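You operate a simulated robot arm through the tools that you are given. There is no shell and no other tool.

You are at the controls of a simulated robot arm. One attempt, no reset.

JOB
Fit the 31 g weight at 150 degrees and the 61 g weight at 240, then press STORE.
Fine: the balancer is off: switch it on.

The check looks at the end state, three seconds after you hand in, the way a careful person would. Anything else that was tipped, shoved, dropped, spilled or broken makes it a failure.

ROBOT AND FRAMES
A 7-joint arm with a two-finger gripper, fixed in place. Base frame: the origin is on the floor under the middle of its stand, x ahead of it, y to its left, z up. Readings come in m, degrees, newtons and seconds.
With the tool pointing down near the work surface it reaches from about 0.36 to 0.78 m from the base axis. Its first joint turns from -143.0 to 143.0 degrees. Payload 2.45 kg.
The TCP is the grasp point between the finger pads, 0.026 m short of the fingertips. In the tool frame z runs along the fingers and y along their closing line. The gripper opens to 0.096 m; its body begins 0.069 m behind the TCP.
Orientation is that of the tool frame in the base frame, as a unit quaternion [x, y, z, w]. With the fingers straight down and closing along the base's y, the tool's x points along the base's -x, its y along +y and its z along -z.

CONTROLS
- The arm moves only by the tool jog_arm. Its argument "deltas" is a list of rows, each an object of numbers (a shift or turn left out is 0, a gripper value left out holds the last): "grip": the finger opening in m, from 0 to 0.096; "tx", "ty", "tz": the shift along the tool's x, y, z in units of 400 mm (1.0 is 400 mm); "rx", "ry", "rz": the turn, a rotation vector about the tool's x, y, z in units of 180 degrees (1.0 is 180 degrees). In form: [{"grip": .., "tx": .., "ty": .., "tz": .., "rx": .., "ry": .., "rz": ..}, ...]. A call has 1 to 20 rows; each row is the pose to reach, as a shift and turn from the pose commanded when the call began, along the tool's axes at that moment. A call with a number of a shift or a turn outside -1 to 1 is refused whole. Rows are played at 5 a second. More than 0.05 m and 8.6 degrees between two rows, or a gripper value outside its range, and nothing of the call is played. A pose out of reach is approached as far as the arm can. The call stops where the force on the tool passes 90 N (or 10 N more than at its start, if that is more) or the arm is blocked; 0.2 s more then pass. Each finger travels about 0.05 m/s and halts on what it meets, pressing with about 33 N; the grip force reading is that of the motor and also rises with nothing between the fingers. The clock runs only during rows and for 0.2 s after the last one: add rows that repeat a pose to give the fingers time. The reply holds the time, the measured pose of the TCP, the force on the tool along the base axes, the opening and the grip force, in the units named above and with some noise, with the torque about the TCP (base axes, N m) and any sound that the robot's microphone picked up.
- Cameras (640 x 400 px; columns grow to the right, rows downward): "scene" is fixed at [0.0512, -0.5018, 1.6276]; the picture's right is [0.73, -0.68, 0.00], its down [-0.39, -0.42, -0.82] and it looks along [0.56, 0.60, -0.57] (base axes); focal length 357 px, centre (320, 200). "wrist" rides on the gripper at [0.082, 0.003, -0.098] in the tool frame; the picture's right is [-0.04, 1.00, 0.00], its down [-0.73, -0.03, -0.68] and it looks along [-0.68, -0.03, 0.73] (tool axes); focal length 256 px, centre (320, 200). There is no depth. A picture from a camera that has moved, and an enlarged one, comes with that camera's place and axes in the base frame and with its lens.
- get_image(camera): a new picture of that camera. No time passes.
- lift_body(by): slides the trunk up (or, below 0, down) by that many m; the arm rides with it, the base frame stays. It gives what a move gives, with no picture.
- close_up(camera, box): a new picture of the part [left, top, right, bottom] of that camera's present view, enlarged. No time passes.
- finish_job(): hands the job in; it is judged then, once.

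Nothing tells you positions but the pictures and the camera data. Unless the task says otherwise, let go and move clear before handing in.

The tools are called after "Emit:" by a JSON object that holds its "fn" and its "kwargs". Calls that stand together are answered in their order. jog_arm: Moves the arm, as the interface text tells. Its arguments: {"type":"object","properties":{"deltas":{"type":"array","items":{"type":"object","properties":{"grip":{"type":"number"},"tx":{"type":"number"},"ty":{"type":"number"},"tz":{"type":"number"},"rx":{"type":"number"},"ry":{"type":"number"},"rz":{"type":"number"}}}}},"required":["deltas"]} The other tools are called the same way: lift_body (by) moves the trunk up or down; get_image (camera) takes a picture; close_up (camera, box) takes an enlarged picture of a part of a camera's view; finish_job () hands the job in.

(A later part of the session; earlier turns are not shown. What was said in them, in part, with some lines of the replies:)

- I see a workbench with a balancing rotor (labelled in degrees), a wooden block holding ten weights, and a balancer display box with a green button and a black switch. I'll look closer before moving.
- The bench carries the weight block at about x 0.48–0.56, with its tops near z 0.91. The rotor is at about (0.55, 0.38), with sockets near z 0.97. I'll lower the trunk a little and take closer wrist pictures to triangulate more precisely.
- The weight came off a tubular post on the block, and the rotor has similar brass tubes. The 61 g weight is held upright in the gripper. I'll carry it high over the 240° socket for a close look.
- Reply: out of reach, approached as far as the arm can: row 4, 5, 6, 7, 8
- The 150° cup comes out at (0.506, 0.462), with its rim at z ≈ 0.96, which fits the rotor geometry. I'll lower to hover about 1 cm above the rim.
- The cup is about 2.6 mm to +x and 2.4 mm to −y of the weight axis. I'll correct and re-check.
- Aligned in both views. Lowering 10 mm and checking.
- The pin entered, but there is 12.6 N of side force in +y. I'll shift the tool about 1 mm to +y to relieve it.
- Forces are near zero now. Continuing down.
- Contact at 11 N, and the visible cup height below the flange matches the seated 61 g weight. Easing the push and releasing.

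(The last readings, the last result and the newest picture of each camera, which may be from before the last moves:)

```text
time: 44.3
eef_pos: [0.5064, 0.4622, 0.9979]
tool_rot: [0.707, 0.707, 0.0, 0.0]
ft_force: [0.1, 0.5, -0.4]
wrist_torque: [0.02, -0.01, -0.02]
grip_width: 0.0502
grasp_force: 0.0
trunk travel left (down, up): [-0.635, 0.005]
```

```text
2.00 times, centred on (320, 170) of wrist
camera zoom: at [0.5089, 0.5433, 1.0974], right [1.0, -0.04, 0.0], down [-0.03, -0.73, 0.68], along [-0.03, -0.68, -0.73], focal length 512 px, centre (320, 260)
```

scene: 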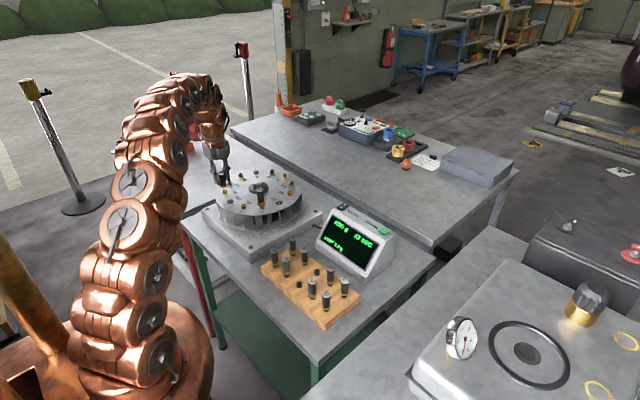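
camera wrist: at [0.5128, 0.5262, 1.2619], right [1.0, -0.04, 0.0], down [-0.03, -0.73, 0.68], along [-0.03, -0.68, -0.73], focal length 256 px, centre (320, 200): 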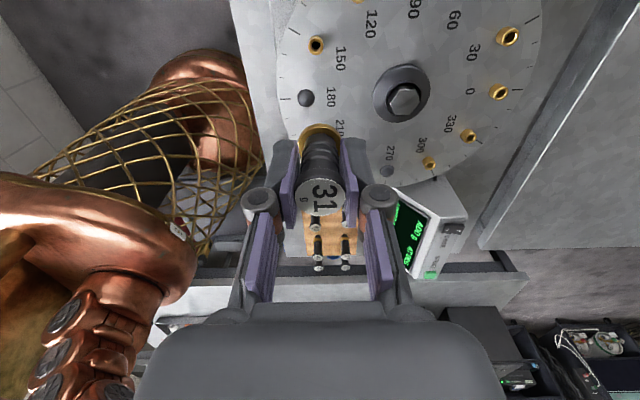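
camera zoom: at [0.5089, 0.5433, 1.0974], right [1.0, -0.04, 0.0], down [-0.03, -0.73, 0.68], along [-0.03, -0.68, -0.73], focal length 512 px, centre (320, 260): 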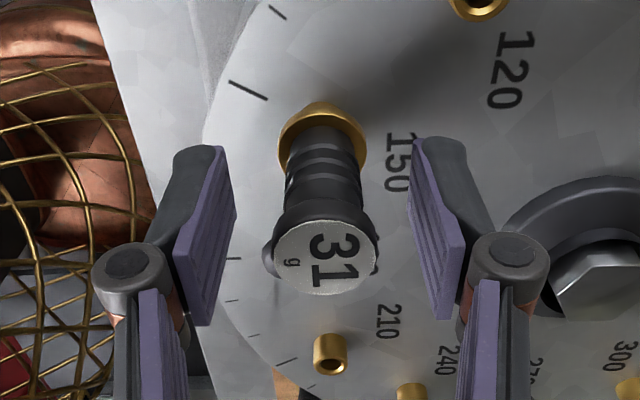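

Released cleanly. Rising straight up.

Emit:
{"fn": "jog_arm", "kwargs": {"deltas": [{"tz": -0.04}, {"tz": -0.1}, {"tz": -0.18}, {"tz": -0.28}, {"tz": -0.38}, {"tz": -0.42}]}}

Emit:
{"fn": "close_up", "kwargs": {"camera": "scene", "box": [200, 150, 310, 235]}}

Emit:
{"fn": "close_up", "kwargs": {"camera": "scene", "box": [202, 165, 242, 205]}}

Emit:
{"fn": "close_up", "kwargs": {"camera": "scene", "box": [310, 190, 410, 290]}}

```text
time: 45.7
eef_pos: [0.5067, 0.4604, 1.1675]
tool_rot: [0.707, 0.707, 0.0, -0.001]
ft_force: [-0.6, -0.6, -0.4]
wrist_torque: [-0.01, 0.04, 0.01]
grip_width: 0.0499
grasp_force: 0.1
trunk travel left (down, up): [-0.635, 0.005]
```

```text
4.71 times, centred on (255, 192) of scene
camera zoom: at [0.0512, -0.5018, 1.6276], right [0.73, -0.68, 0.0], down [-0.39, -0.42, -0.82], along [0.56, 0.6, -0.57], focal length 1678 px, centre (626, 235)
```

zoom: 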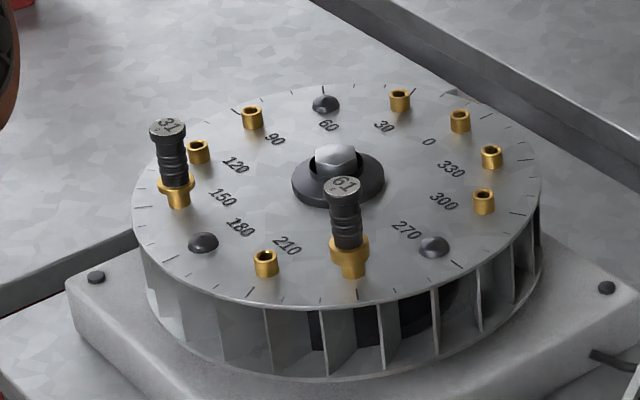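

```text
10.00 times, centred on (222, 185) of scene
camera zoom: at [0.0512, -0.5018, 1.6276], right [0.73, -0.68, 0.0], down [-0.39, -0.42, -0.82], along [0.56, 0.6, -0.57], focal length 3567 px, centre (1300, 350)
```

zoom: 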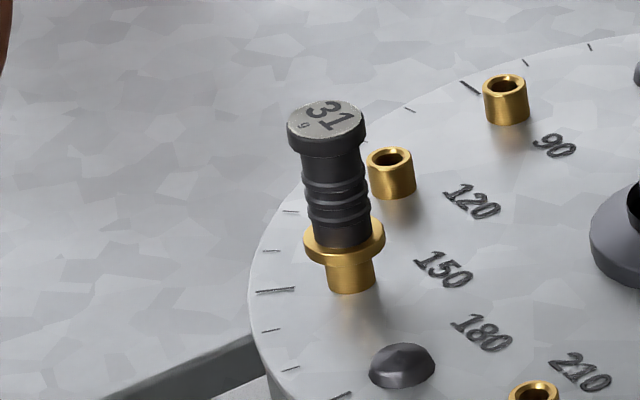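

```text
4.00 times, centred on (360, 240) of scene
camera zoom: at [0.0512, -0.5018, 1.6276], right [0.73, -0.68, 0.0], down [-0.39, -0.42, -0.82], along [0.56, 0.6, -0.57], focal length 1427 px, centre (160, 40)
```

zoom: 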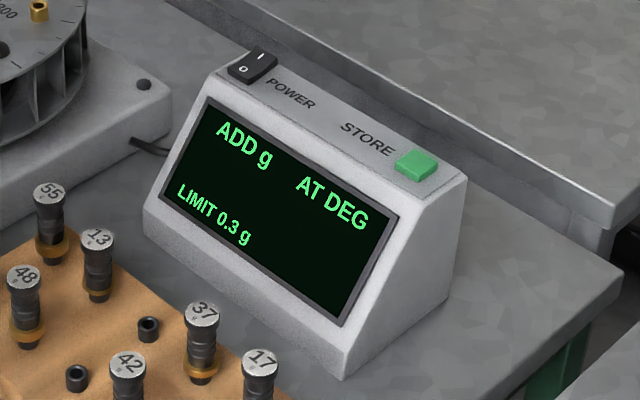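

Both weights are upright and seated at 150° and 240°. Next is the balancer: the rocker is at about (0.75, 0.14, 0.94) and STORE at about (0.755, −0.03, 0.935). I'll move over there to look at them closely.

Emit:
{"fn": "jog_arm", "kwargs": {"deltas": [{"tx": -0.08, "ty": 0.02}, {"tx": -0.18, "ty": 0.05}, {"tx": -0.28, "ty": 0.09}, {"tx": -0.38, "ty": 0.14}, {"tx": -0.47, "ty": 0.19}, {"tx": -0.56, "ty": 0.24}, {"tx": -0.64, "ty": 0.3}, {"tx": -0.71, "ty": 0.36}, {"tx": -0.78, "ty": 0.41}, {"tx": -0.8, "ty": 0.435}, {"tx": -0.8, "ty": 0.435}]}}

Emit:
{"fn": "get_image", "kwargs": {"camera": "wrist"}}

Emit:
{"fn": "get_image", "kwargs": {"camera": "scene"}}

```text
time: 48.1
eef_pos: [0.6793, 0.1407, 1.167]
tool_rot: [0.707, 0.707, 0.0, 0.0]
ft_force: [-0.3, 0.3, -0.3]
wrist_torque: [-0.03, -0.01, 0.02]
grip_width: 0.0502
grasp_force: 0.1
trunk travel left (down, up): [-0.635, 0.005]
```

```text
taken
camera wrist: at [0.6828, 0.2211, 1.2663], right [1.0, -0.04, 0.0], down [-0.03, -0.73, 0.68], along [-0.03, -0.68, -0.73], focal length 256 px, centre (320, 200)
```

wrist: 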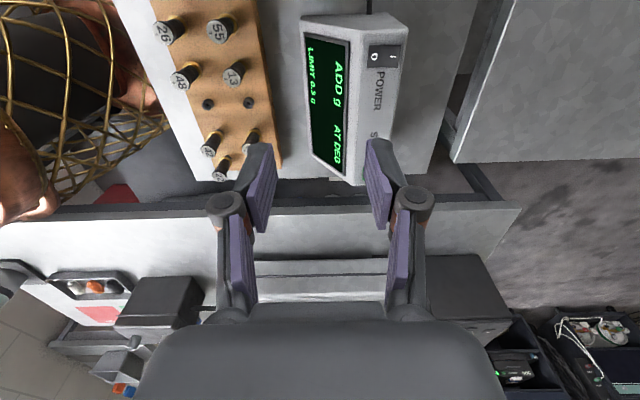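

```text
taken
```

scene: 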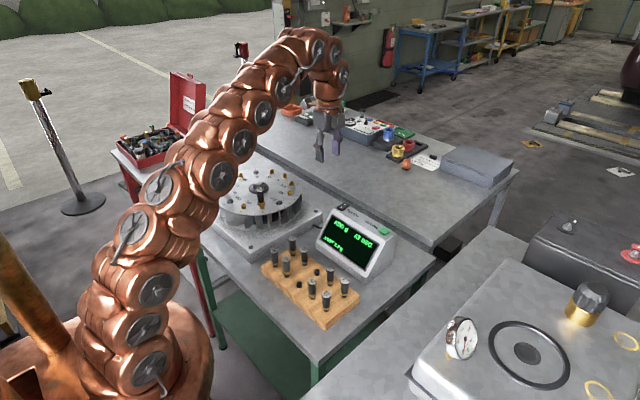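

Emit:
{"fn": "close_up", "kwargs": {"camera": "wrist", "box": [350, 25, 420, 85]}}

Emit:
{"fn": "close_up", "kwargs": {"camera": "scene", "box": [325, 190, 365, 225]}}

Emit:
{"fn": "close_up", "kwargs": {"camera": "scene", "box": [325, 190, 405, 250]}}

```text
6.67 times, centred on (385, 55) of wrist
camera zoom: at [0.6828, 0.2211, 1.2663], right [1.0, -0.04, 0.0], down [-0.03, -0.73, 0.68], along [-0.03, -0.68, -0.73], focal length 1707 px, centre (-113, 1167)
```

zoom: 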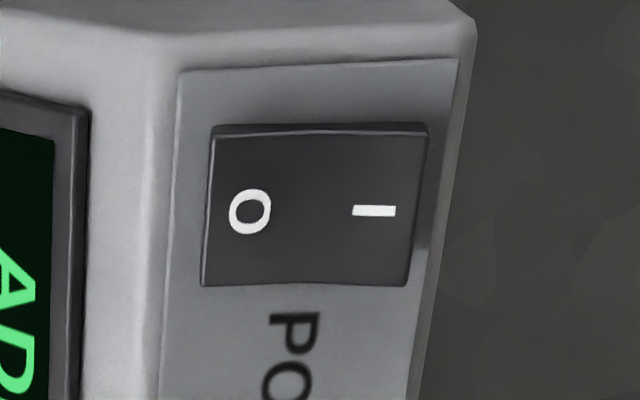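

```text
11.43 times, centred on (345, 208) of scene
camera zoom: at [0.0512, -0.5018, 1.6276], right [0.73, -0.68, 0.0], down [-0.39, -0.42, -0.82], along [0.56, 0.6, -0.57], focal length 4076 px, centre (34, 114)
```

zoom: 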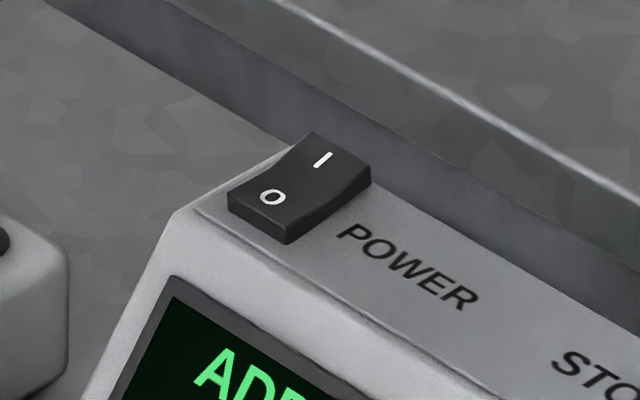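

```text
6.67 times, centred on (365, 220) of scene
camera zoom: at [0.0512, -0.5018, 1.6276], right [0.73, -0.68, 0.0], down [-0.39, -0.42, -0.82], along [0.56, 0.6, -0.57], focal length 2378 px, centre (20, 67)
```

zoom: 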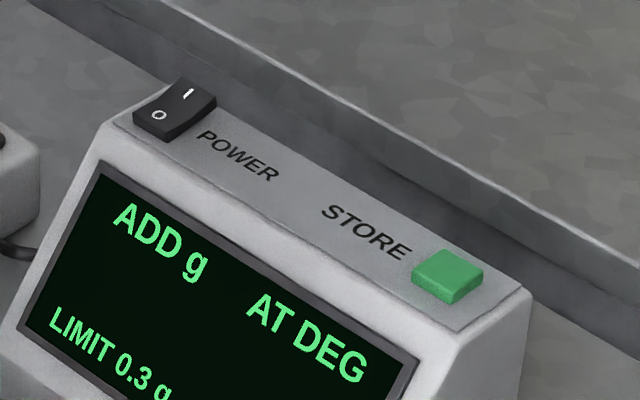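

The I mark is at (0.7615, 0.1395, 0.948). I'll press it with the single +x finger, gripper opened to 70 mm, so the footprint is narrow. First I'll move to a hover above it.

Emit:
{"fn": "jog_arm", "kwargs": {"deltas": [{"ty": 0.05, "tz": 0.08, "grip": 0.06}, {"ty": 0.104, "tz": 0.16, "grip": 0.07}, {"ty": 0.104, "tz": 0.25, "grip": 0.07}, {"ty": 0.104, "tz": 0.34, "grip": 0.07}, {"ty": 0.104, "tz": 0.34, "grip": 0.07}, {"ty": 0.104, "tz": 0.34, "grip": 0.07}]}}

Emit:
{"fn": "get_image", "kwargs": {"camera": "wrist"}}

Emit:
{"fn": "close_up", "kwargs": {"camera": "scene", "box": [290, 150, 400, 250]}}

```text
time: 49.5
eef_pos: [0.7218, 0.1396, 1.0333]
tool_rot: [0.707, 0.707, 0.0, 0.0]
ft_force: [0.2, 0.7, -0.1]
wrist_torque: [0.01, -0.02, 0.03]
grip_width: 0.07
grasp_force: 0.0
trunk travel left (down, up): [-0.635, 0.005]
```

```text
taken
camera wrist: at [0.7262, 0.2212, 1.1313], right [1.0, -0.04, 0.0], down [-0.03, -0.73, 0.68], along [-0.03, -0.68, -0.73], focal length 256 px, centre (320, 200)
```

wrist: 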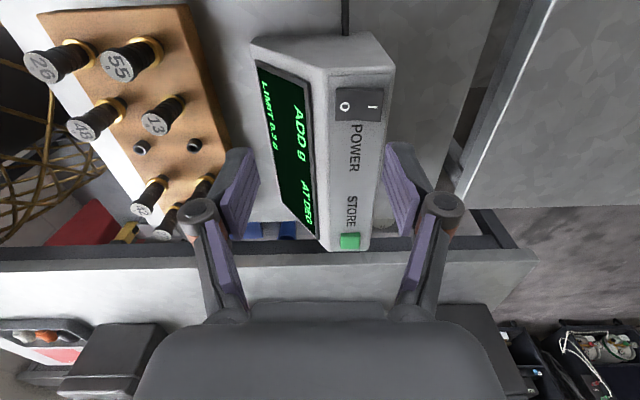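

```text
4.00 times, centred on (345, 200) of scene
camera zoom: at [0.0512, -0.5018, 1.6276], right [0.73, -0.68, 0.0], down [-0.39, -0.42, -0.82], along [0.56, 0.6, -0.57], focal length 1427 px, centre (220, 200)
```

zoom: 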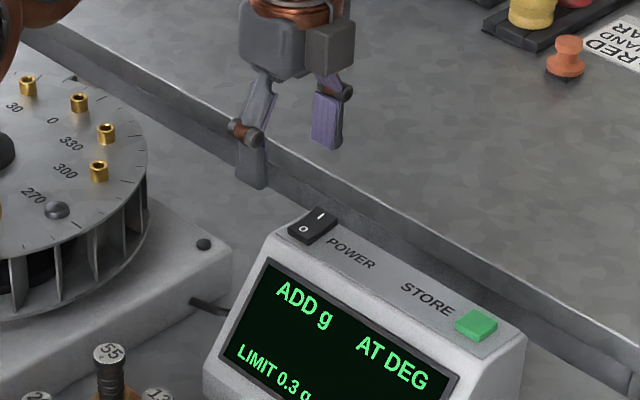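

Emit:
{"fn": "jog_arm", "kwargs": {"deltas": [{"tz": 0.04}, {"tz": 0.08}, {"tz": 0.115}, {"tz": 0.115}]}}

Emit:
{"fn": "get_image", "kwargs": {"camera": "wrist"}}

Emit:
{"fn": "close_up", "kwargs": {"camera": "scene", "box": [310, 170, 390, 240]}}

Emit:
{"fn": "close_up", "kwargs": {"camera": "wrist", "box": [340, 80, 460, 200]}}

```text
time: 50.5
eef_pos: [0.7213, 0.1408, 0.9857]
tool_rot: [0.707, 0.707, 0.0, 0.0]
ft_force: [-0.1, 0.8, 0.1]
wrist_torque: [-0.03, -0.01, 0.01]
grip_width: 0.0697
grasp_force: 0.1
trunk travel left (down, up): [-0.635, 0.005]
```

```text
taken
camera wrist: at [0.7244, 0.2229, 1.0837], right [1.0, -0.04, 0.0], down [-0.03, -0.73, 0.68], along [-0.03, -0.68, -0.73], focal length 256 px, centre (320, 200)
```

wrist: 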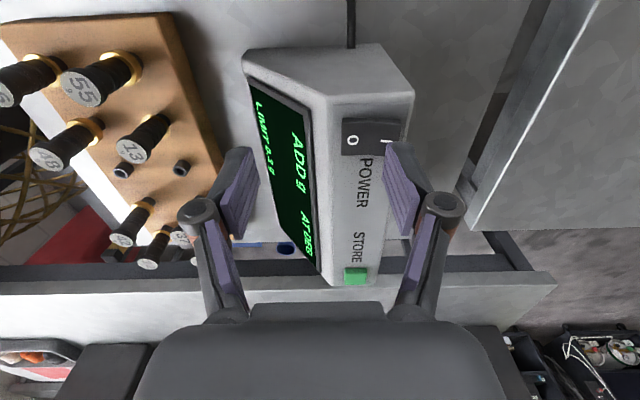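

```text
5.71 times, centred on (350, 205) of scene
camera zoom: at [0.0512, -0.5018, 1.6276], right [0.73, -0.68, 0.0], down [-0.39, -0.42, -0.82], along [0.56, 0.6, -0.57], focal length 2038 px, centre (149, 171)
```

zoom: 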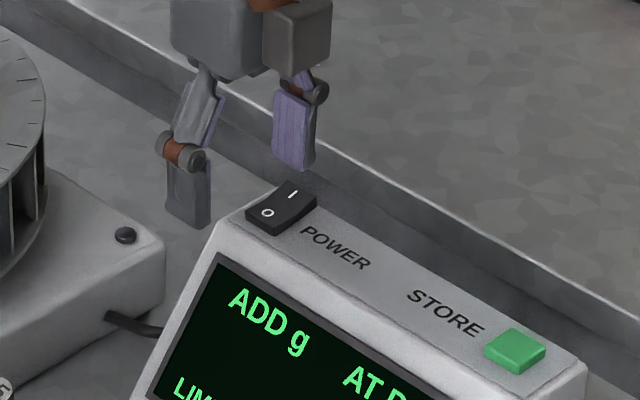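

```text
3.33 times, centred on (400, 140) of wrist
camera zoom: at [0.7244, 0.2229, 1.0837], right [1.0, -0.04, 0.0], down [-0.03, -0.73, 0.68], along [-0.03, -0.68, -0.73], focal length 853 px, centre (53, 400)
```

zoom: 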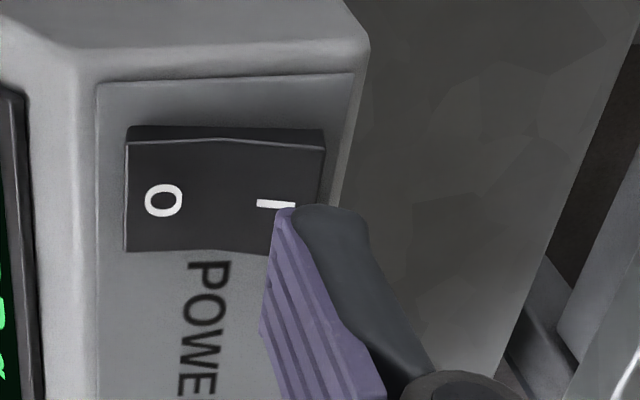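

The +x finger is right over the I half. I'll lower in small steps, watching for contact.

Emit:
{"fn": "jog_arm", "kwargs": {"deltas": [{"tz": 0.008}, {"tz": 0.016}, {"tz": 0.02}, {"tz": 0.024}, {"tz": 0.024}]}}

Emit:
{"fn": "close_up", "kwargs": {"camera": "scene", "box": [310, 170, 390, 240]}}

Emit:
{"fn": "close_up", "kwargs": {"camera": "wrist", "box": [340, 80, 460, 200]}}

```text
time: 51.7
eef_pos: [0.7197, 0.141, 0.9745]
tool_rot: [0.707, 0.707, 0.0, 0.001]
ft_force: [0.6, -0.1, -0.2]
wrist_torque: [0.0, 0.02, -0.01]
grip_width: 0.0699
grasp_force: 0.1
trunk travel left (down, up): [-0.635, 0.005]
```

```text
5.71 times, centred on (350, 205) of scene
camera zoom: at [0.0512, -0.5018, 1.6276], right [0.73, -0.68, 0.0], down [-0.39, -0.42, -0.82], along [0.56, 0.6, -0.57], focal length 2038 px, centre (149, 171)
```

zoom: 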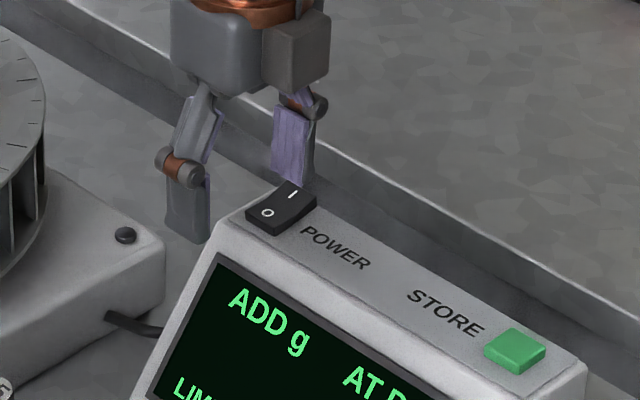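

```text
3.33 times, centred on (400, 140) of wrist
camera zoom: at [0.7243, 0.2229, 1.0736], right [1.0, -0.04, 0.0], down [-0.03, -0.73, 0.68], along [-0.03, -0.68, -0.73], focal length 853 px, centre (53, 400)
```

zoom: 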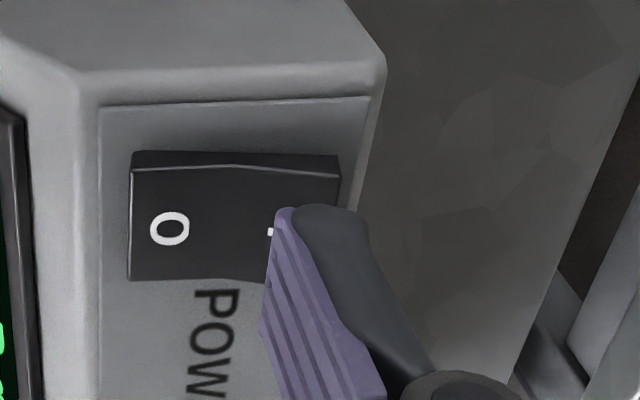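

No contact yet. The finger sits near the back edge of the rocker, so I'll shift 3 mm toward −x to be well over the I half and then continue down.

Emit:
{"fn": "jog_arm", "kwargs": {"deltas": [{"ty": -0.0075}, {"ty": -0.0075, "tz": 0.004}, {"ty": -0.0075, "tz": 0.008}, {"ty": -0.0075, "tz": 0.008}]}}

Emit:
{"fn": "close_up", "kwargs": {"camera": "scene", "box": [330, 180, 370, 220]}}

Emit:
{"fn": "close_up", "kwargs": {"camera": "wrist", "box": [340, 80, 460, 200]}}

```text
time: 52.7
eef_pos: [0.7177, 0.1417, 0.9726]
tool_rot: [0.706, 0.708, 0.0, 0.0]
ft_force: [0.8, 0.2, -0.7]
wrist_torque: [-0.02, -0.01, -0.01]
grip_width: 0.0701
grasp_force: 0.0
trunk travel left (down, up): [-0.635, 0.005]
```

```text
10.00 times, centred on (350, 200) of scene
camera zoom: at [0.0512, -0.5018, 1.6276], right [0.73, -0.68, 0.0], down [-0.39, -0.42, -0.82], along [0.56, 0.6, -0.57], focal length 3567 px, centre (20, 200)
```

zoom: 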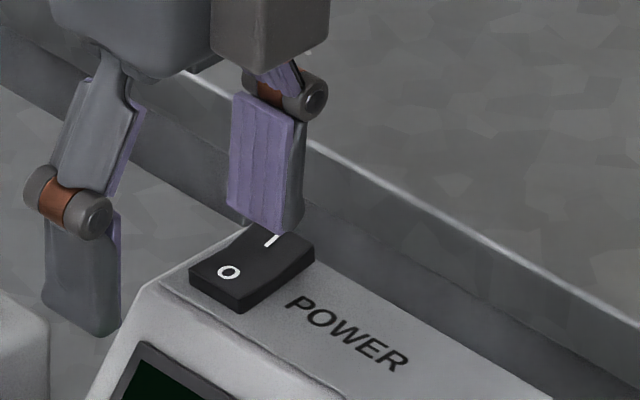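

```text
3.33 times, centred on (400, 140) of wrist
camera zoom: at [0.7217, 0.2231, 1.0712], right [1.0, -0.04, 0.0], down [-0.03, -0.73, 0.68], along [-0.03, -0.68, -0.73], focal length 853 px, centre (53, 400)
```

zoom: 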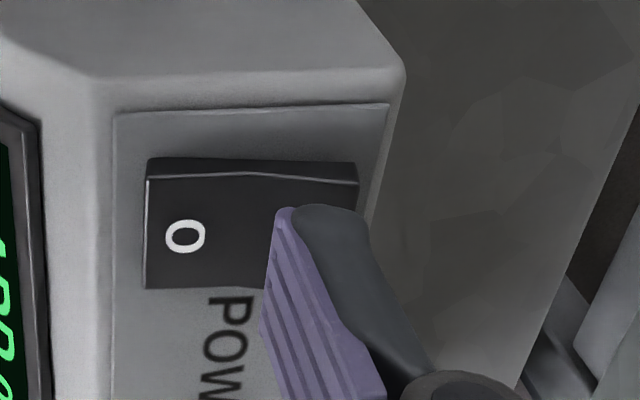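

Emit:
{"fn": "jog_arm", "kwargs": {"deltas": [{"tx": -0.005}, {"tx": -0.005, "tz": 0.004}, {"tx": -0.005, "tz": 0.008}, {"tx": -0.005, "tz": 0.01}, {"tx": -0.005, "tz": 0.01}]}}

Emit:
{"fn": "close_up", "kwargs": {"camera": "scene", "box": [330, 180, 370, 220]}}

Emit:
{"fn": "close_up", "kwargs": {"camera": "wrist", "box": [340, 80, 460, 200]}}

```text
time: 53.9
eef_pos: [0.7193, 0.1409, 0.9688]
tool_rot: [0.707, 0.707, 0.0, -0.001]
ft_force: [0.6, 0.6, 0.4]
wrist_torque: [-0.02, -0.01, 0.0]
grip_width: 0.0697
grasp_force: 0.1
trunk travel left (down, up): [-0.635, 0.005]
```

```text
10.00 times, centred on (350, 200) of scene
camera zoom: at [0.0512, -0.5018, 1.6276], right [0.73, -0.68, 0.0], down [-0.39, -0.42, -0.82], along [0.56, 0.6, -0.57], focal length 3567 px, centre (20, 200)
```

zoom: 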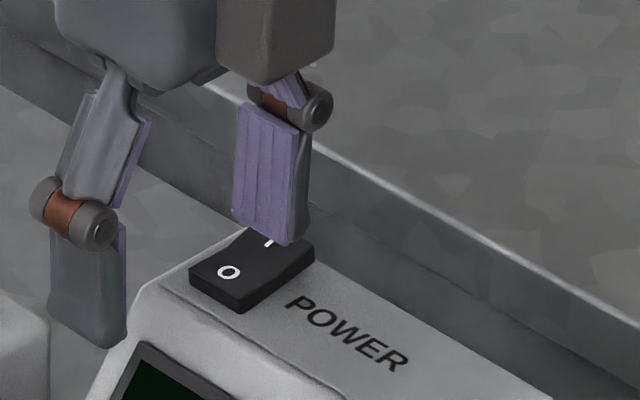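

```text
3.33 times, centred on (400, 140) of wrist
camera zoom: at [0.7218, 0.2208, 1.0681], right [1.0, -0.04, 0.0], down [-0.03, -0.73, 0.68], along [-0.03, -0.68, -0.73], focal length 853 px, centre (53, 400)
```

zoom: 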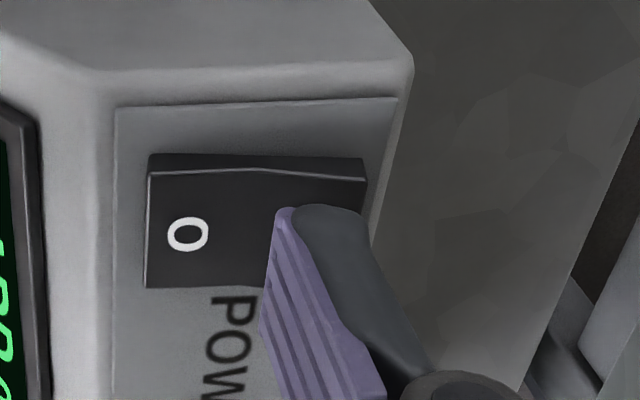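

Emit:
{"fn": "jog_arm", "kwargs": {"deltas": [{"tz": 0.004}, {"tz": 0.008}, {"tz": 0.008}]}}

Emit:
{"fn": "close_up", "kwargs": {"camera": "scene", "box": [330, 180, 370, 220]}}

```text
time: 54.7
eef_pos: [0.7178, 0.1398, 0.9663]
tool_rot: [0.707, 0.707, 0.0, 0.0]
ft_force: [0.2, 0.0, 0.2]
wrist_torque: [0.01, 0.0, -0.01]
grip_width: 0.0702
grasp_force: 0.1
trunk travel left (down, up): [-0.635, 0.005]
```

```text
10.00 times, centred on (350, 200) of scene
camera zoom: at [0.0512, -0.5018, 1.6276], right [0.73, -0.68, 0.0], down [-0.39, -0.42, -0.82], along [0.56, 0.6, -0.57], focal length 3567 px, centre (20, 200)
```

zoom: 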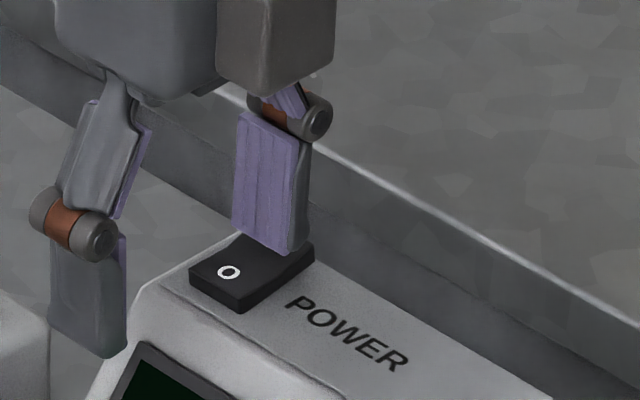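

Emit:
{"fn": "jog_arm", "kwargs": {"deltas": [{"tz": 0.004}, {"tz": 0.008}, {"tz": 0.008}]}}

Emit:
{"fn": "close_up", "kwargs": {"camera": "scene", "box": [330, 180, 370, 220]}}

Emit:
{"fn": "close_up", "kwargs": {"camera": "wrist", "box": [340, 80, 460, 200]}}

```text
time: 55.5
eef_pos: [0.7175, 0.1401, 0.9636]
tool_rot: [0.707, 0.708, 0.0, 0.0]
ft_force: [-0.3, -0.2, 0.3]
wrist_torque: [0.01, -0.03, 0.01]
grip_width: 0.0699
grasp_force: 0.1
trunk travel left (down, up): [-0.635, 0.005]
```

```text
10.00 times, centred on (350, 200) of scene
camera zoom: at [0.0512, -0.5018, 1.6276], right [0.73, -0.68, 0.0], down [-0.39, -0.42, -0.82], along [0.56, 0.6, -0.57], focal length 3567 px, centre (20, 200)
```

zoom: 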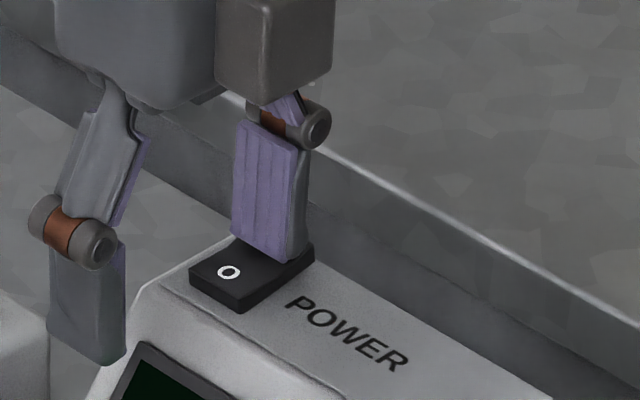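

```text
3.33 times, centred on (400, 140) of wrist
camera zoom: at [0.7219, 0.2212, 1.061], right [1.0, -0.04, 0.0], down [-0.03, -0.73, 0.68], along [-0.03, -0.68, -0.73], focal length 853 px, centre (53, 400)
```

zoom: 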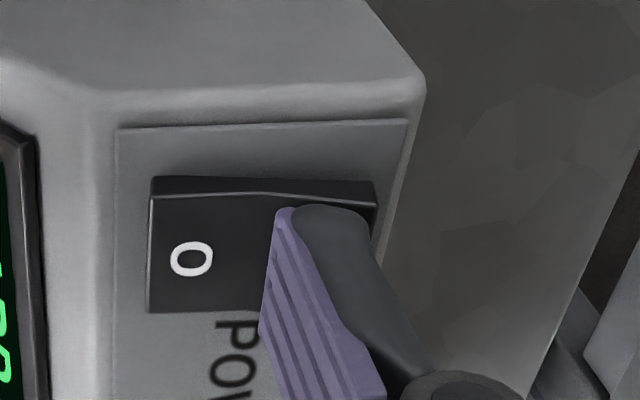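

Emit:
{"fn": "jog_arm", "kwargs": {"deltas": [{"tz": 0.003}, {"tz": 0.006}, {"tz": 0.009}, {"tz": 0.009}]}}

Emit:
{"fn": "close_up", "kwargs": {"camera": "scene", "box": [330, 180, 370, 220]}}

Emit:
{"fn": "close_up", "kwargs": {"camera": "scene", "box": [310, 190, 410, 290]}}

```text
time: 56.5
eef_pos: [0.717, 0.1394, 0.9592]
tool_rot: [0.707, 0.707, 0.001, 0.0]
ft_force: [1.2, 0.6, 5.4]
wrist_torque: [-0.01, -0.23, 0.0]
grip_width: 0.0731
grasp_force: 2.2
trunk travel left (down, up): [-0.635, 0.005]
```

```text
10.00 times, centred on (350, 200) of scene
camera zoom: at [0.0512, -0.5018, 1.6276], right [0.73, -0.68, 0.0], down [-0.39, -0.42, -0.82], along [0.56, 0.6, -0.57], focal length 3567 px, centre (20, 200)
```

zoom: 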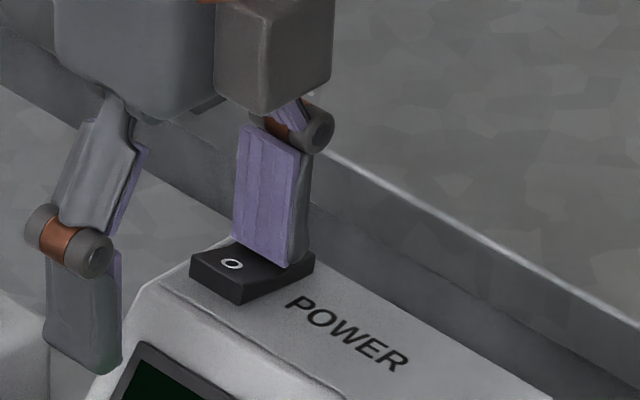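

```text
4.00 times, centred on (360, 240) of scene
camera zoom: at [0.0512, -0.5018, 1.6276], right [0.73, -0.68, 0.0], down [-0.39, -0.42, -0.82], along [0.56, 0.6, -0.57], focal length 1427 px, centre (160, 40)
```

zoom: 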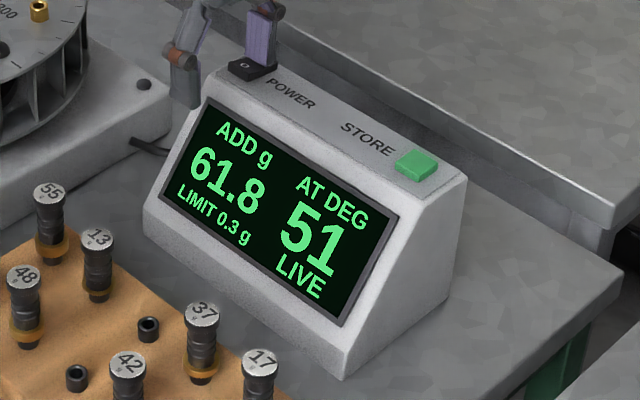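

The rocker flipped and the display came alive, reading ADD 61.8 g AT 51 DEG, LIVE. That may still be settling, so I'll lift off the switch and look again.

Emit:
{"fn": "jog_arm", "kwargs": {"deltas": [{"tz": -0.03}, {"tz": -0.08}, {"tz": -0.14}, {"tz": -0.2}, {"tz": -0.2}, {"tz": -0.2}, {"tz": -0.2}, {"tz": -0.2}]}}

Emit:
{"fn": "close_up", "kwargs": {"camera": "scene", "box": [310, 190, 410, 290]}}

Emit:
{"fn": "close_up", "kwargs": {"camera": "scene", "box": [200, 150, 310, 235]}}

```text
time: 58.3
eef_pos: [0.7201, 0.1387, 1.0388]
tool_rot: [0.707, 0.708, 0.0, 0.0]
ft_force: [-0.5, 0.4, 0.0]
wrist_torque: [0.02, 0.0, -0.03]
grip_width: 0.0702
grasp_force: 0.0
trunk travel left (down, up): [-0.635, 0.005]
```

```text
4.00 times, centred on (360, 240) of scene
camera zoom: at [0.0512, -0.5018, 1.6276], right [0.73, -0.68, 0.0], down [-0.39, -0.42, -0.82], along [0.56, 0.6, -0.57], focal length 1427 px, centre (160, 40)
```

zoom: 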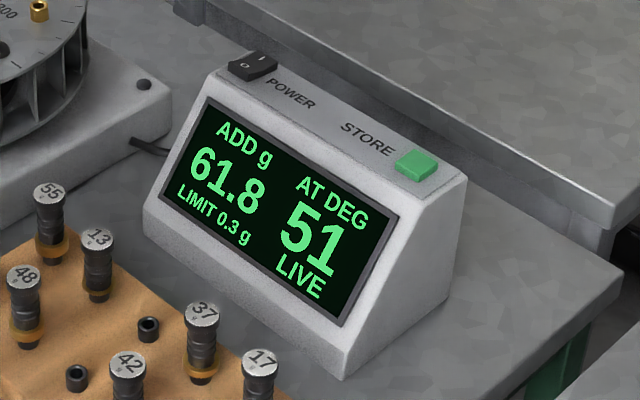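

```text
4.71 times, centred on (255, 192) of scene
camera zoom: at [0.0512, -0.5018, 1.6276], right [0.73, -0.68, 0.0], down [-0.39, -0.42, -0.82], along [0.56, 0.6, -0.57], focal length 1678 px, centre (626, 235)
```

zoom: 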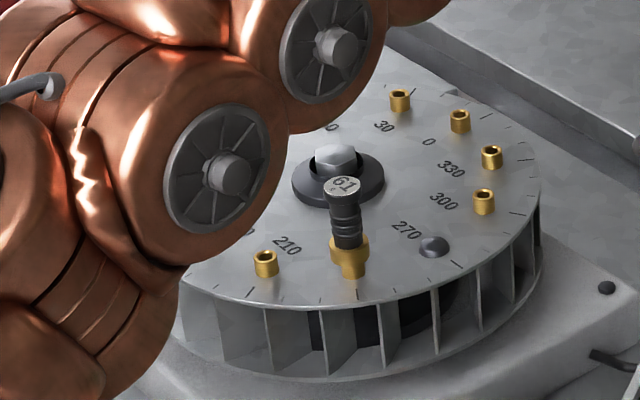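

The rocker has latched on and the reading is stable: 61.8 g at 51°, LIVE. The job names these two weights and positions explicitly, and both are seated correctly, so I'll leave them and go on to STORE. I'll move over the green button now.

Emit:
{"fn": "jog_arm", "kwargs": {"deltas": [{"tx": -0.08, "ty": -0.004}, {"tx": -0.18, "ty": -0.008}, {"tx": -0.28, "ty": -0.012}, {"tx": -0.36, "ty": -0.018}, {"tx": -0.42, "ty": -0.018}, {"tx": -0.424, "ty": -0.018}, {"tx": -0.424, "ty": -0.018}]}}

Emit:
{"fn": "get_image", "kwargs": {"camera": "wrist"}}

Emit:
{"fn": "close_up", "kwargs": {"camera": "scene", "box": [330, 170, 420, 250]}}

```text
time: 59.9
eef_pos: [0.7118, -0.0288, 1.0384]
tool_rot: [0.707, 0.707, 0.0, 0.0]
ft_force: [0.5, 0.0, -0.6]
wrist_torque: [-0.02, 0.01, -0.02]
grip_width: 0.0703
grasp_force: 0.1
trunk travel left (down, up): [-0.635, 0.005]
```

```text
taken
camera wrist: at [0.7149, 0.0515, 1.1371], right [1.0, -0.04, 0.0], down [-0.03, -0.73, 0.68], along [-0.03, -0.68, -0.73], focal length 256 px, centre (320, 200)
```

wrist: 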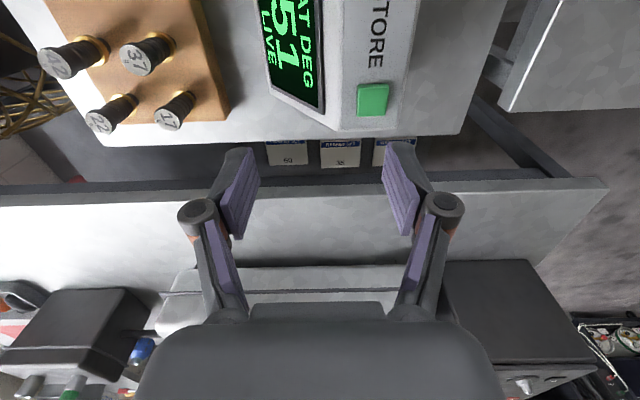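

```text
5.00 times, centred on (375, 210) of scene
camera zoom: at [0.0512, -0.5018, 1.6276], right [0.73, -0.68, 0.0], down [-0.39, -0.42, -0.82], along [0.56, 0.6, -0.57], focal length 1783 px, centre (45, 150)
```

zoom: 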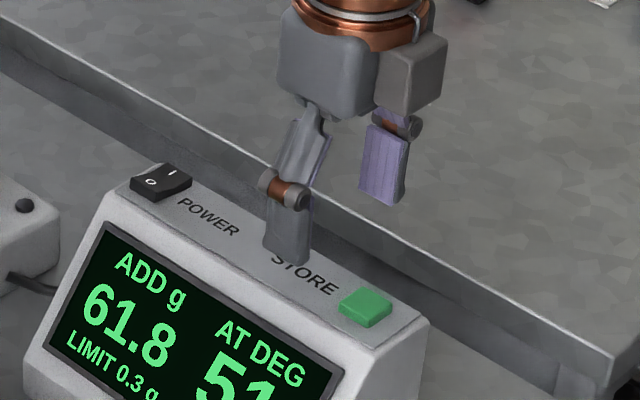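

Emit:
{"fn": "close_up", "kwargs": {"camera": "scene", "box": [325, 190, 365, 225]}}

Emit:
{"fn": "close_up", "kwargs": {"camera": "wrist", "box": [340, 70, 410, 130]}}

Emit:
{"fn": "close_up", "kwargs": {"camera": "scene", "box": [365, 205, 405, 245]}}

```text
11.43 times, centred on (345, 208) of scene
camera zoom: at [0.0512, -0.5018, 1.6276], right [0.73, -0.68, 0.0], down [-0.39, -0.42, -0.82], along [0.56, 0.6, -0.57], focal length 4076 px, centre (34, 114)
```

zoom: 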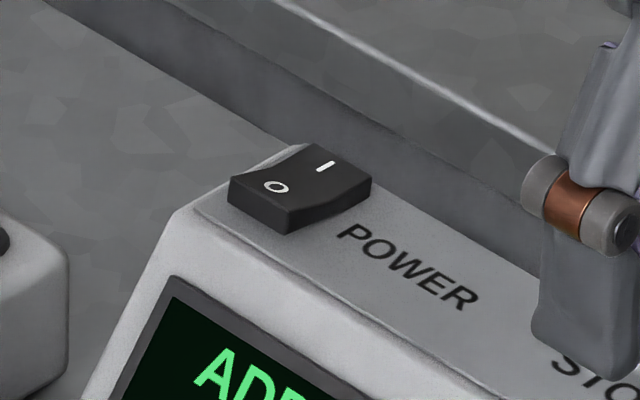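

```text
6.67 times, centred on (375, 100) of wrist
camera zoom: at [0.7149, 0.0515, 1.1371], right [1.0, -0.04, 0.0], down [-0.03, -0.73, 0.68], along [-0.03, -0.68, -0.73], focal length 1707 px, centre (-47, 867)
```

zoom: 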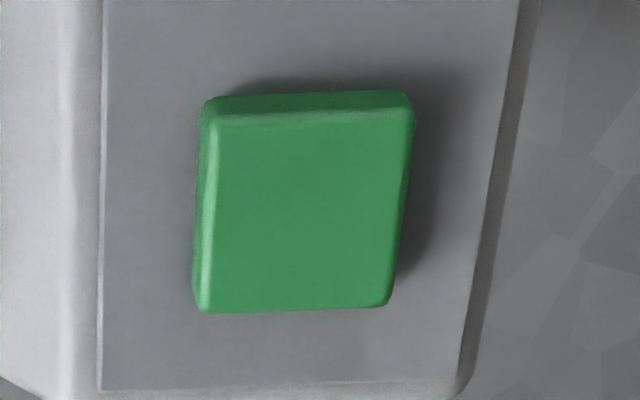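

```text
10.00 times, centred on (385, 225) of scene
camera zoom: at [0.0512, -0.5018, 1.6276], right [0.73, -0.68, 0.0], down [-0.39, -0.42, -0.82], along [0.56, 0.6, -0.57], focal length 3567 px, centre (-330, -50)
```

zoom: 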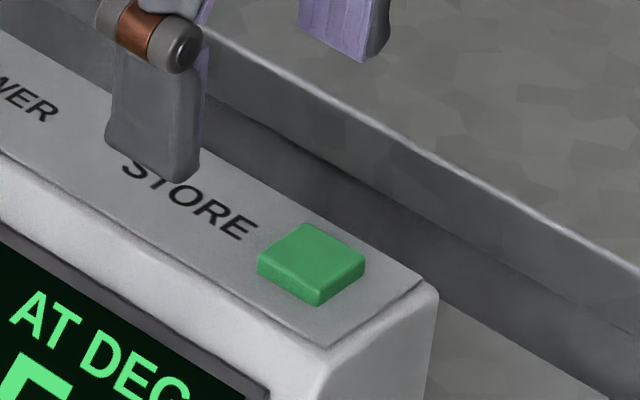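

The rocker's I side is down, so the balancer is on. The STORE button's top is at about (0.753, −0.031, 0.936), directly under the +x finger. Lowering to just above it.

Emit:
{"fn": "jog_arm", "kwargs": {"deltas": [{"tz": 0.06, "tx": -0.005}, {"tz": 0.11, "tx": -0.005}, {"tz": 0.15, "tx": -0.005}, {"tz": 0.17, "tx": -0.005}, {"tz": 0.17, "tx": -0.005}]}}

Emit:
{"fn": "close_up", "kwargs": {"camera": "scene", "box": [365, 195, 405, 245]}}

Emit:
{"fn": "close_up", "kwargs": {"camera": "wrist", "box": [340, 80, 460, 200]}}

```text
time: 61.1
eef_pos: [0.7098, -0.0323, 0.9708]
tool_rot: [0.707, 0.708, 0.0, 0.0]
ft_force: [-0.2, -0.8, -0.8]
wrist_torque: [-0.02, -0.02, -0.01]
grip_width: 0.0701
grasp_force: 0.1
trunk travel left (down, up): [-0.635, 0.005]
```

```text
8.00 times, centred on (385, 220) of scene
camera zoom: at [0.0512, -0.5018, 1.6276], right [0.73, -0.68, 0.0], down [-0.39, -0.42, -0.82], along [0.56, 0.6, -0.57], focal length 2853 px, centre (-200, 40)
```

zoom: 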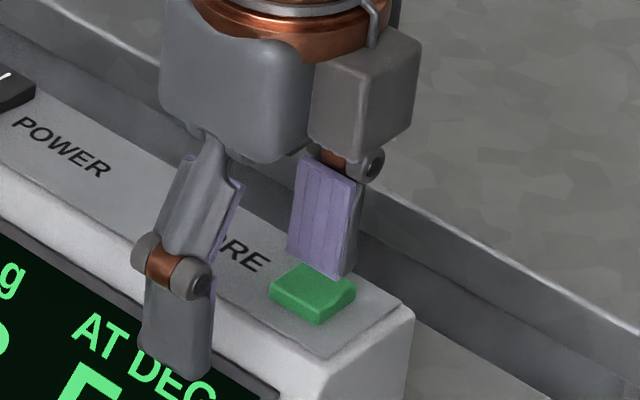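

```text
3.33 times, centred on (400, 140) of wrist
camera zoom: at [0.7141, 0.0495, 1.0694], right [1.0, -0.04, 0.0], down [-0.03, -0.73, 0.68], along [-0.03, -0.68, -0.73], focal length 853 px, centre (53, 400)
```

zoom: 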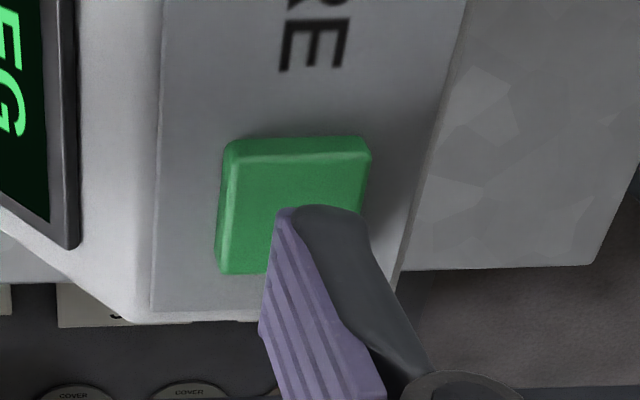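

Emit:
{"fn": "jog_arm", "kwargs": {"deltas": [{"tz": 0.008}, {"tz": 0.014}, {"tz": 0.018}, {"tz": 0.018}]}}

Emit:
{"fn": "close_up", "kwargs": {"camera": "scene", "box": [310, 190, 410, 290]}}

Emit:
{"fn": "close_up", "kwargs": {"camera": "wrist", "box": [340, 80, 460, 200]}}

```text
time: 62.1
eef_pos: [0.7099, -0.0328, 0.9642]
tool_rot: [0.707, 0.707, -0.001, 0.0]
ft_force: [0.4, 0.4, 0.4]
wrist_torque: [-0.01, 0.0, -0.05]
grip_width: 0.0701
grasp_force: 0.0
trunk travel left (down, up): [-0.635, 0.005]
```

```text
4.00 times, centred on (360, 240) of scene
camera zoom: at [0.0512, -0.5018, 1.6276], right [0.73, -0.68, 0.0], down [-0.39, -0.42, -0.82], along [0.56, 0.6, -0.57], focal length 1427 px, centre (160, 40)
```

zoom: 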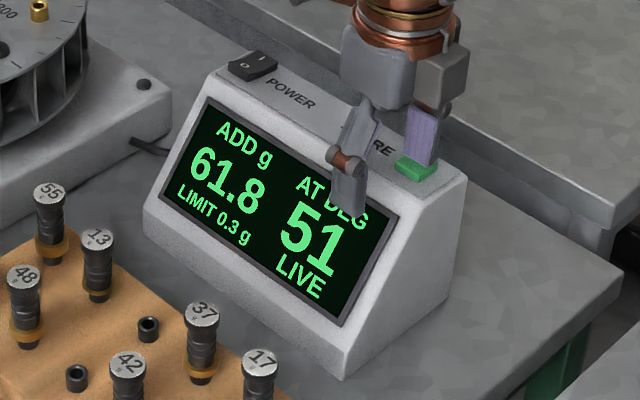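

```text
3.33 times, centred on (400, 140) of wrist
camera zoom: at [0.7144, 0.0491, 1.0622], right [1.0, -0.04, 0.0], down [-0.03, -0.73, 0.68], along [-0.03, -0.68, -0.73], focal length 853 px, centre (53, 400)
```

zoom: 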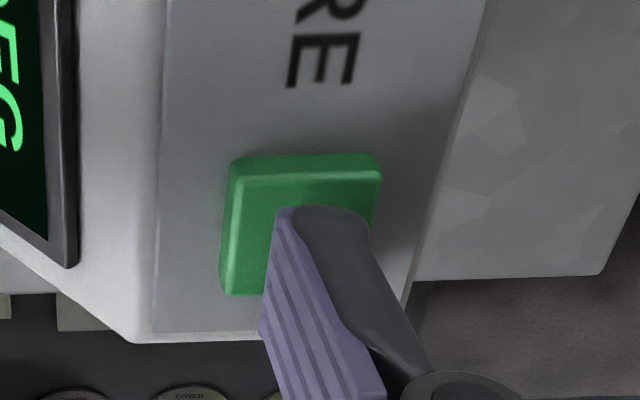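

Emit:
{"fn": "jog_arm", "kwargs": {"deltas": [{"tz": 0.003}, {"tz": 0.006}, {"tz": 0.009}, {"tz": 0.009}]}}

Emit:
{"fn": "close_up", "kwargs": {"camera": "scene", "box": [310, 190, 410, 290]}}

```text
time: 63.1
eef_pos: [0.7101, -0.0327, 0.9601]
tool_rot: [0.707, 0.707, 0.001, 0.0]
ft_force: [0.1, -0.3, -0.1]
wrist_torque: [-0.02, -0.04, 0.0]
grip_width: 0.07
grasp_force: 0.1
trunk travel left (down, up): [-0.635, 0.005]
```

```text
4.00 times, centred on (360, 240) of scene
camera zoom: at [0.0512, -0.5018, 1.6276], right [0.73, -0.68, 0.0], down [-0.39, -0.42, -0.82], along [0.56, 0.6, -0.57], focal length 1427 px, centre (160, 40)
```

zoom: 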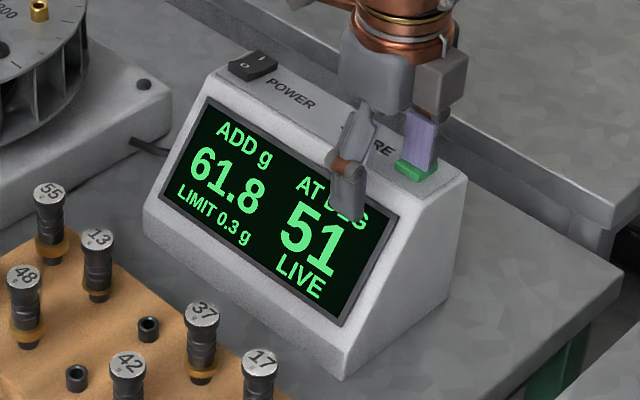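

No contact yet, so I'll keep going down in small steps.

Emit:
{"fn": "jog_arm", "kwargs": {"deltas": [{"tz": 0.003}, {"tz": 0.006}, {"tz": 0.009}, {"tz": 0.009}]}}

Emit:
{"fn": "close_up", "kwargs": {"camera": "scene", "box": [310, 190, 410, 290]}}

Emit:
{"fn": "close_up", "kwargs": {"camera": "wrist", "box": [340, 80, 460, 200]}}

```text
time: 64.1
eef_pos: [0.7109, -0.033, 0.9567]
tool_rot: [0.707, 0.707, -0.001, 0.001]
ft_force: [0.2, 0.2, 3.3]
wrist_torque: [0.01, -0.06, 0.0]
grip_width: 0.0707
grasp_force: 0.9
trunk travel left (down, up): [-0.635, 0.005]
heard: click
```

```text
4.00 times, centred on (360, 240) of scene
camera zoom: at [0.0512, -0.5018, 1.6276], right [0.73, -0.68, 0.0], down [-0.39, -0.42, -0.82], along [0.56, 0.6, -0.57], focal length 1427 px, centre (160, 40)
```

zoom: 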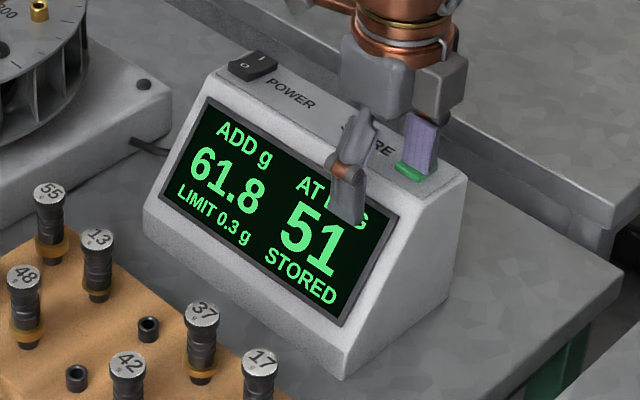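

```text
3.33 times, centred on (400, 140) of wrist
camera zoom: at [0.714, 0.0491, 1.0549], right [1.0, -0.04, 0.0], down [-0.03, -0.73, 0.68], along [-0.03, -0.68, -0.73], focal length 853 px, centre (53, 400)
```

zoom: 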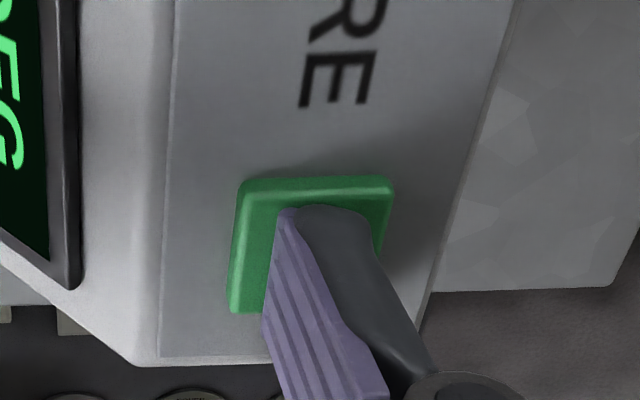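

A click was heard and the display now reads STORED. I'll lift off and back the arm clear, then verify everything.

Emit:
{"fn": "jog_arm", "kwargs": {"deltas": [{"tz": -0.03}, {"tz": -0.1}, {"tz": -0.2}, {"tz": -0.3}, {"tz": -0.4}, {"tz": -0.5}, {"tz": -0.5, "ty": -0.1}, {"tz": -0.5, "ty": -0.2}, {"tz": -0.5, "ty": -0.3}, {"tz": -0.5, "ty": -0.4}, {"tz": -0.5, "ty": -0.45}, {"tz": -0.5, "ty": -0.45}]}}

Emit:
{"fn": "get_image", "kwargs": {"camera": "scene"}}

Emit:
{"fn": "close_up", "kwargs": {"camera": "scene", "box": [310, 190, 410, 290]}}

Emit:
{"fn": "close_up", "kwargs": {"camera": "scene", "box": [200, 150, 310, 235]}}

Emit:
{"fn": "close_up", "kwargs": {"camera": "scene", "box": [250, 225, 370, 335]}}

```text
time: 66.7
eef_pos: [0.5307, -0.0315, 1.1574]
tool_rot: [0.708, 0.707, 0.0, 0.001]
ft_force: [-0.1, 0.5, 0.4]
wrist_torque: [-0.01, -0.04, -0.01]
grip_width: 0.0701
grasp_force: 0.0
trunk travel left (down, up): [-0.635, 0.005]
```

```text
taken
```

scene: 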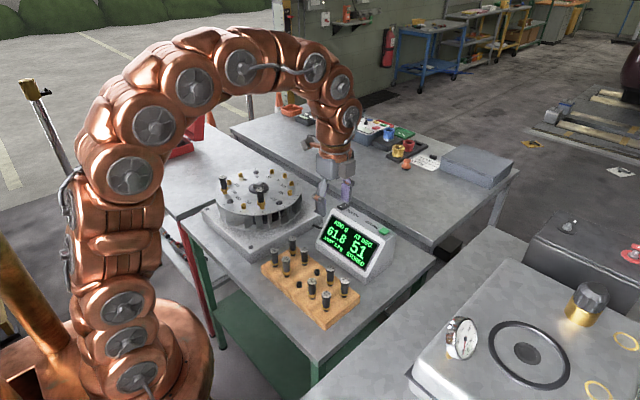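

```text
4.00 times, centred on (360, 240) of scene
camera zoom: at [0.0512, -0.5018, 1.6276], right [0.73, -0.68, 0.0], down [-0.39, -0.42, -0.82], along [0.56, 0.6, -0.57], focal length 1427 px, centre (160, 40)
```

zoom: 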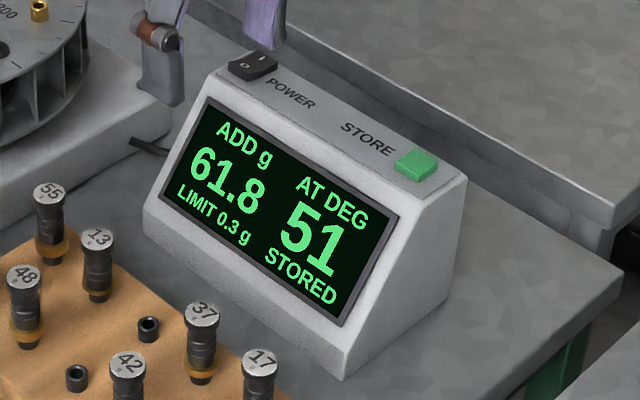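

```text
4.71 times, centred on (255, 192) of scene
camera zoom: at [0.0512, -0.5018, 1.6276], right [0.73, -0.68, 0.0], down [-0.39, -0.42, -0.82], along [0.56, 0.6, -0.57], focal length 1678 px, centre (626, 235)
```

zoom: 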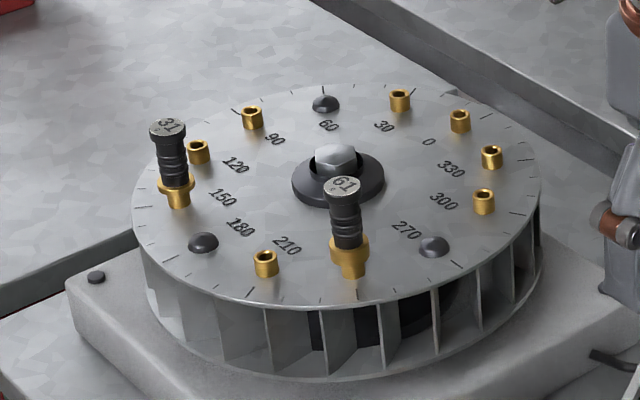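

```text
3.64 times, centred on (310, 280) of scene
camera zoom: at [0.0512, -0.5018, 1.6276], right [0.73, -0.68, 0.0], down [-0.39, -0.42, -0.82], along [0.56, 0.6, -0.57], focal length 1297 px, centre (356, -91)
```

zoom: 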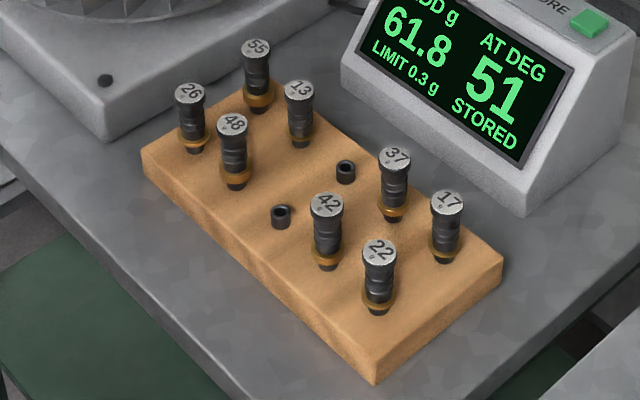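

Emit:
{"fn": "close_up", "kwargs": {"camera": "scene", "box": [212, 173, 236, 199]}}

Emit:
{"fn": "close_up", "kwargs": {"camera": "scene", "box": [255, 188, 279, 214]}}

Emit:
{"fn": "close_up", "kwargs": {"camera": "scene", "box": [325, 190, 365, 225]}}

```text
15.38 times, centred on (224, 186) of scene
camera zoom: at [0.0512, -0.5018, 1.6276], right [0.73, -0.68, 0.0], down [-0.39, -0.42, -0.82], along [0.56, 0.6, -0.57], focal length 5487 px, centre (1797, 415)
```

zoom: 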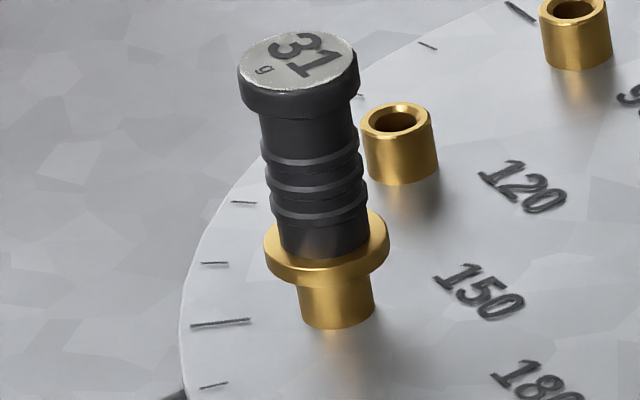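

```text
15.38 times, centred on (267, 201) of scene
camera zoom: at [0.0512, -0.5018, 1.6276], right [0.73, -0.68, 0.0], down [-0.39, -0.42, -0.82], along [0.56, 0.6, -0.57], focal length 5487 px, centre (1135, 185)
```

zoom: 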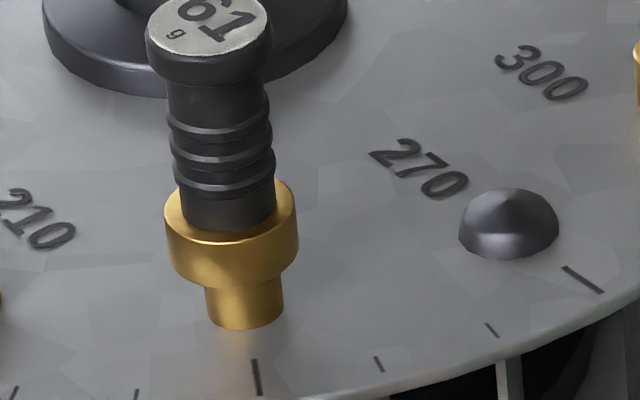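

```text
11.43 times, centred on (345, 208) of scene
camera zoom: at [0.0512, -0.5018, 1.6276], right [0.73, -0.68, 0.0], down [-0.39, -0.42, -0.82], along [0.56, 0.6, -0.57], focal length 4076 px, centre (34, 114)
```

zoom: 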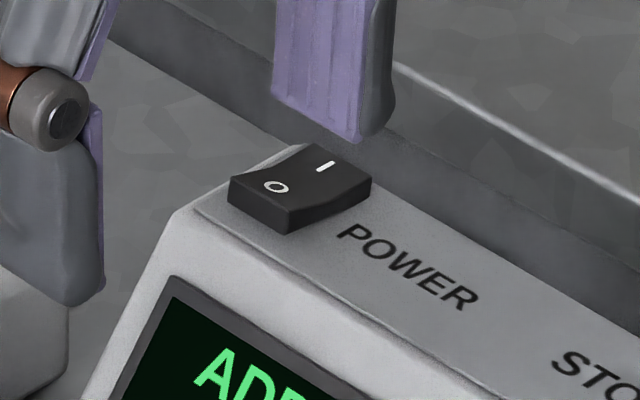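

The 31 g weight is seated upright at 150° and the 61 g weight at 240°. The power rocker is on I, the display shows STORED, and nothing else has moved. The gripper is empty and clear, so I'm handing in.

Emit:
{"fn": "finish_job", "kwargs": {}}

```text
The job is handed in.
```

I fitted the 31 g weight at 150° and the 61 g weight at 240°, switched the balancer on and pressed STORE. Close-ups before handing in showed both weights upright and fully seated, and the power switch on I. I heard a click on the press, and the display now reads STORED. The gripper is empty and clear, and I saw nothing else disturbed.

**Out of balance:** with both weights fitted, the balancer read ADD 61.8 g AT 51 DEG, against its limit of 0.3 g. That is also the reading it stored. You named the weights and positions, so I left them as asked. If you meant the rotor to be balanced, check those figures.
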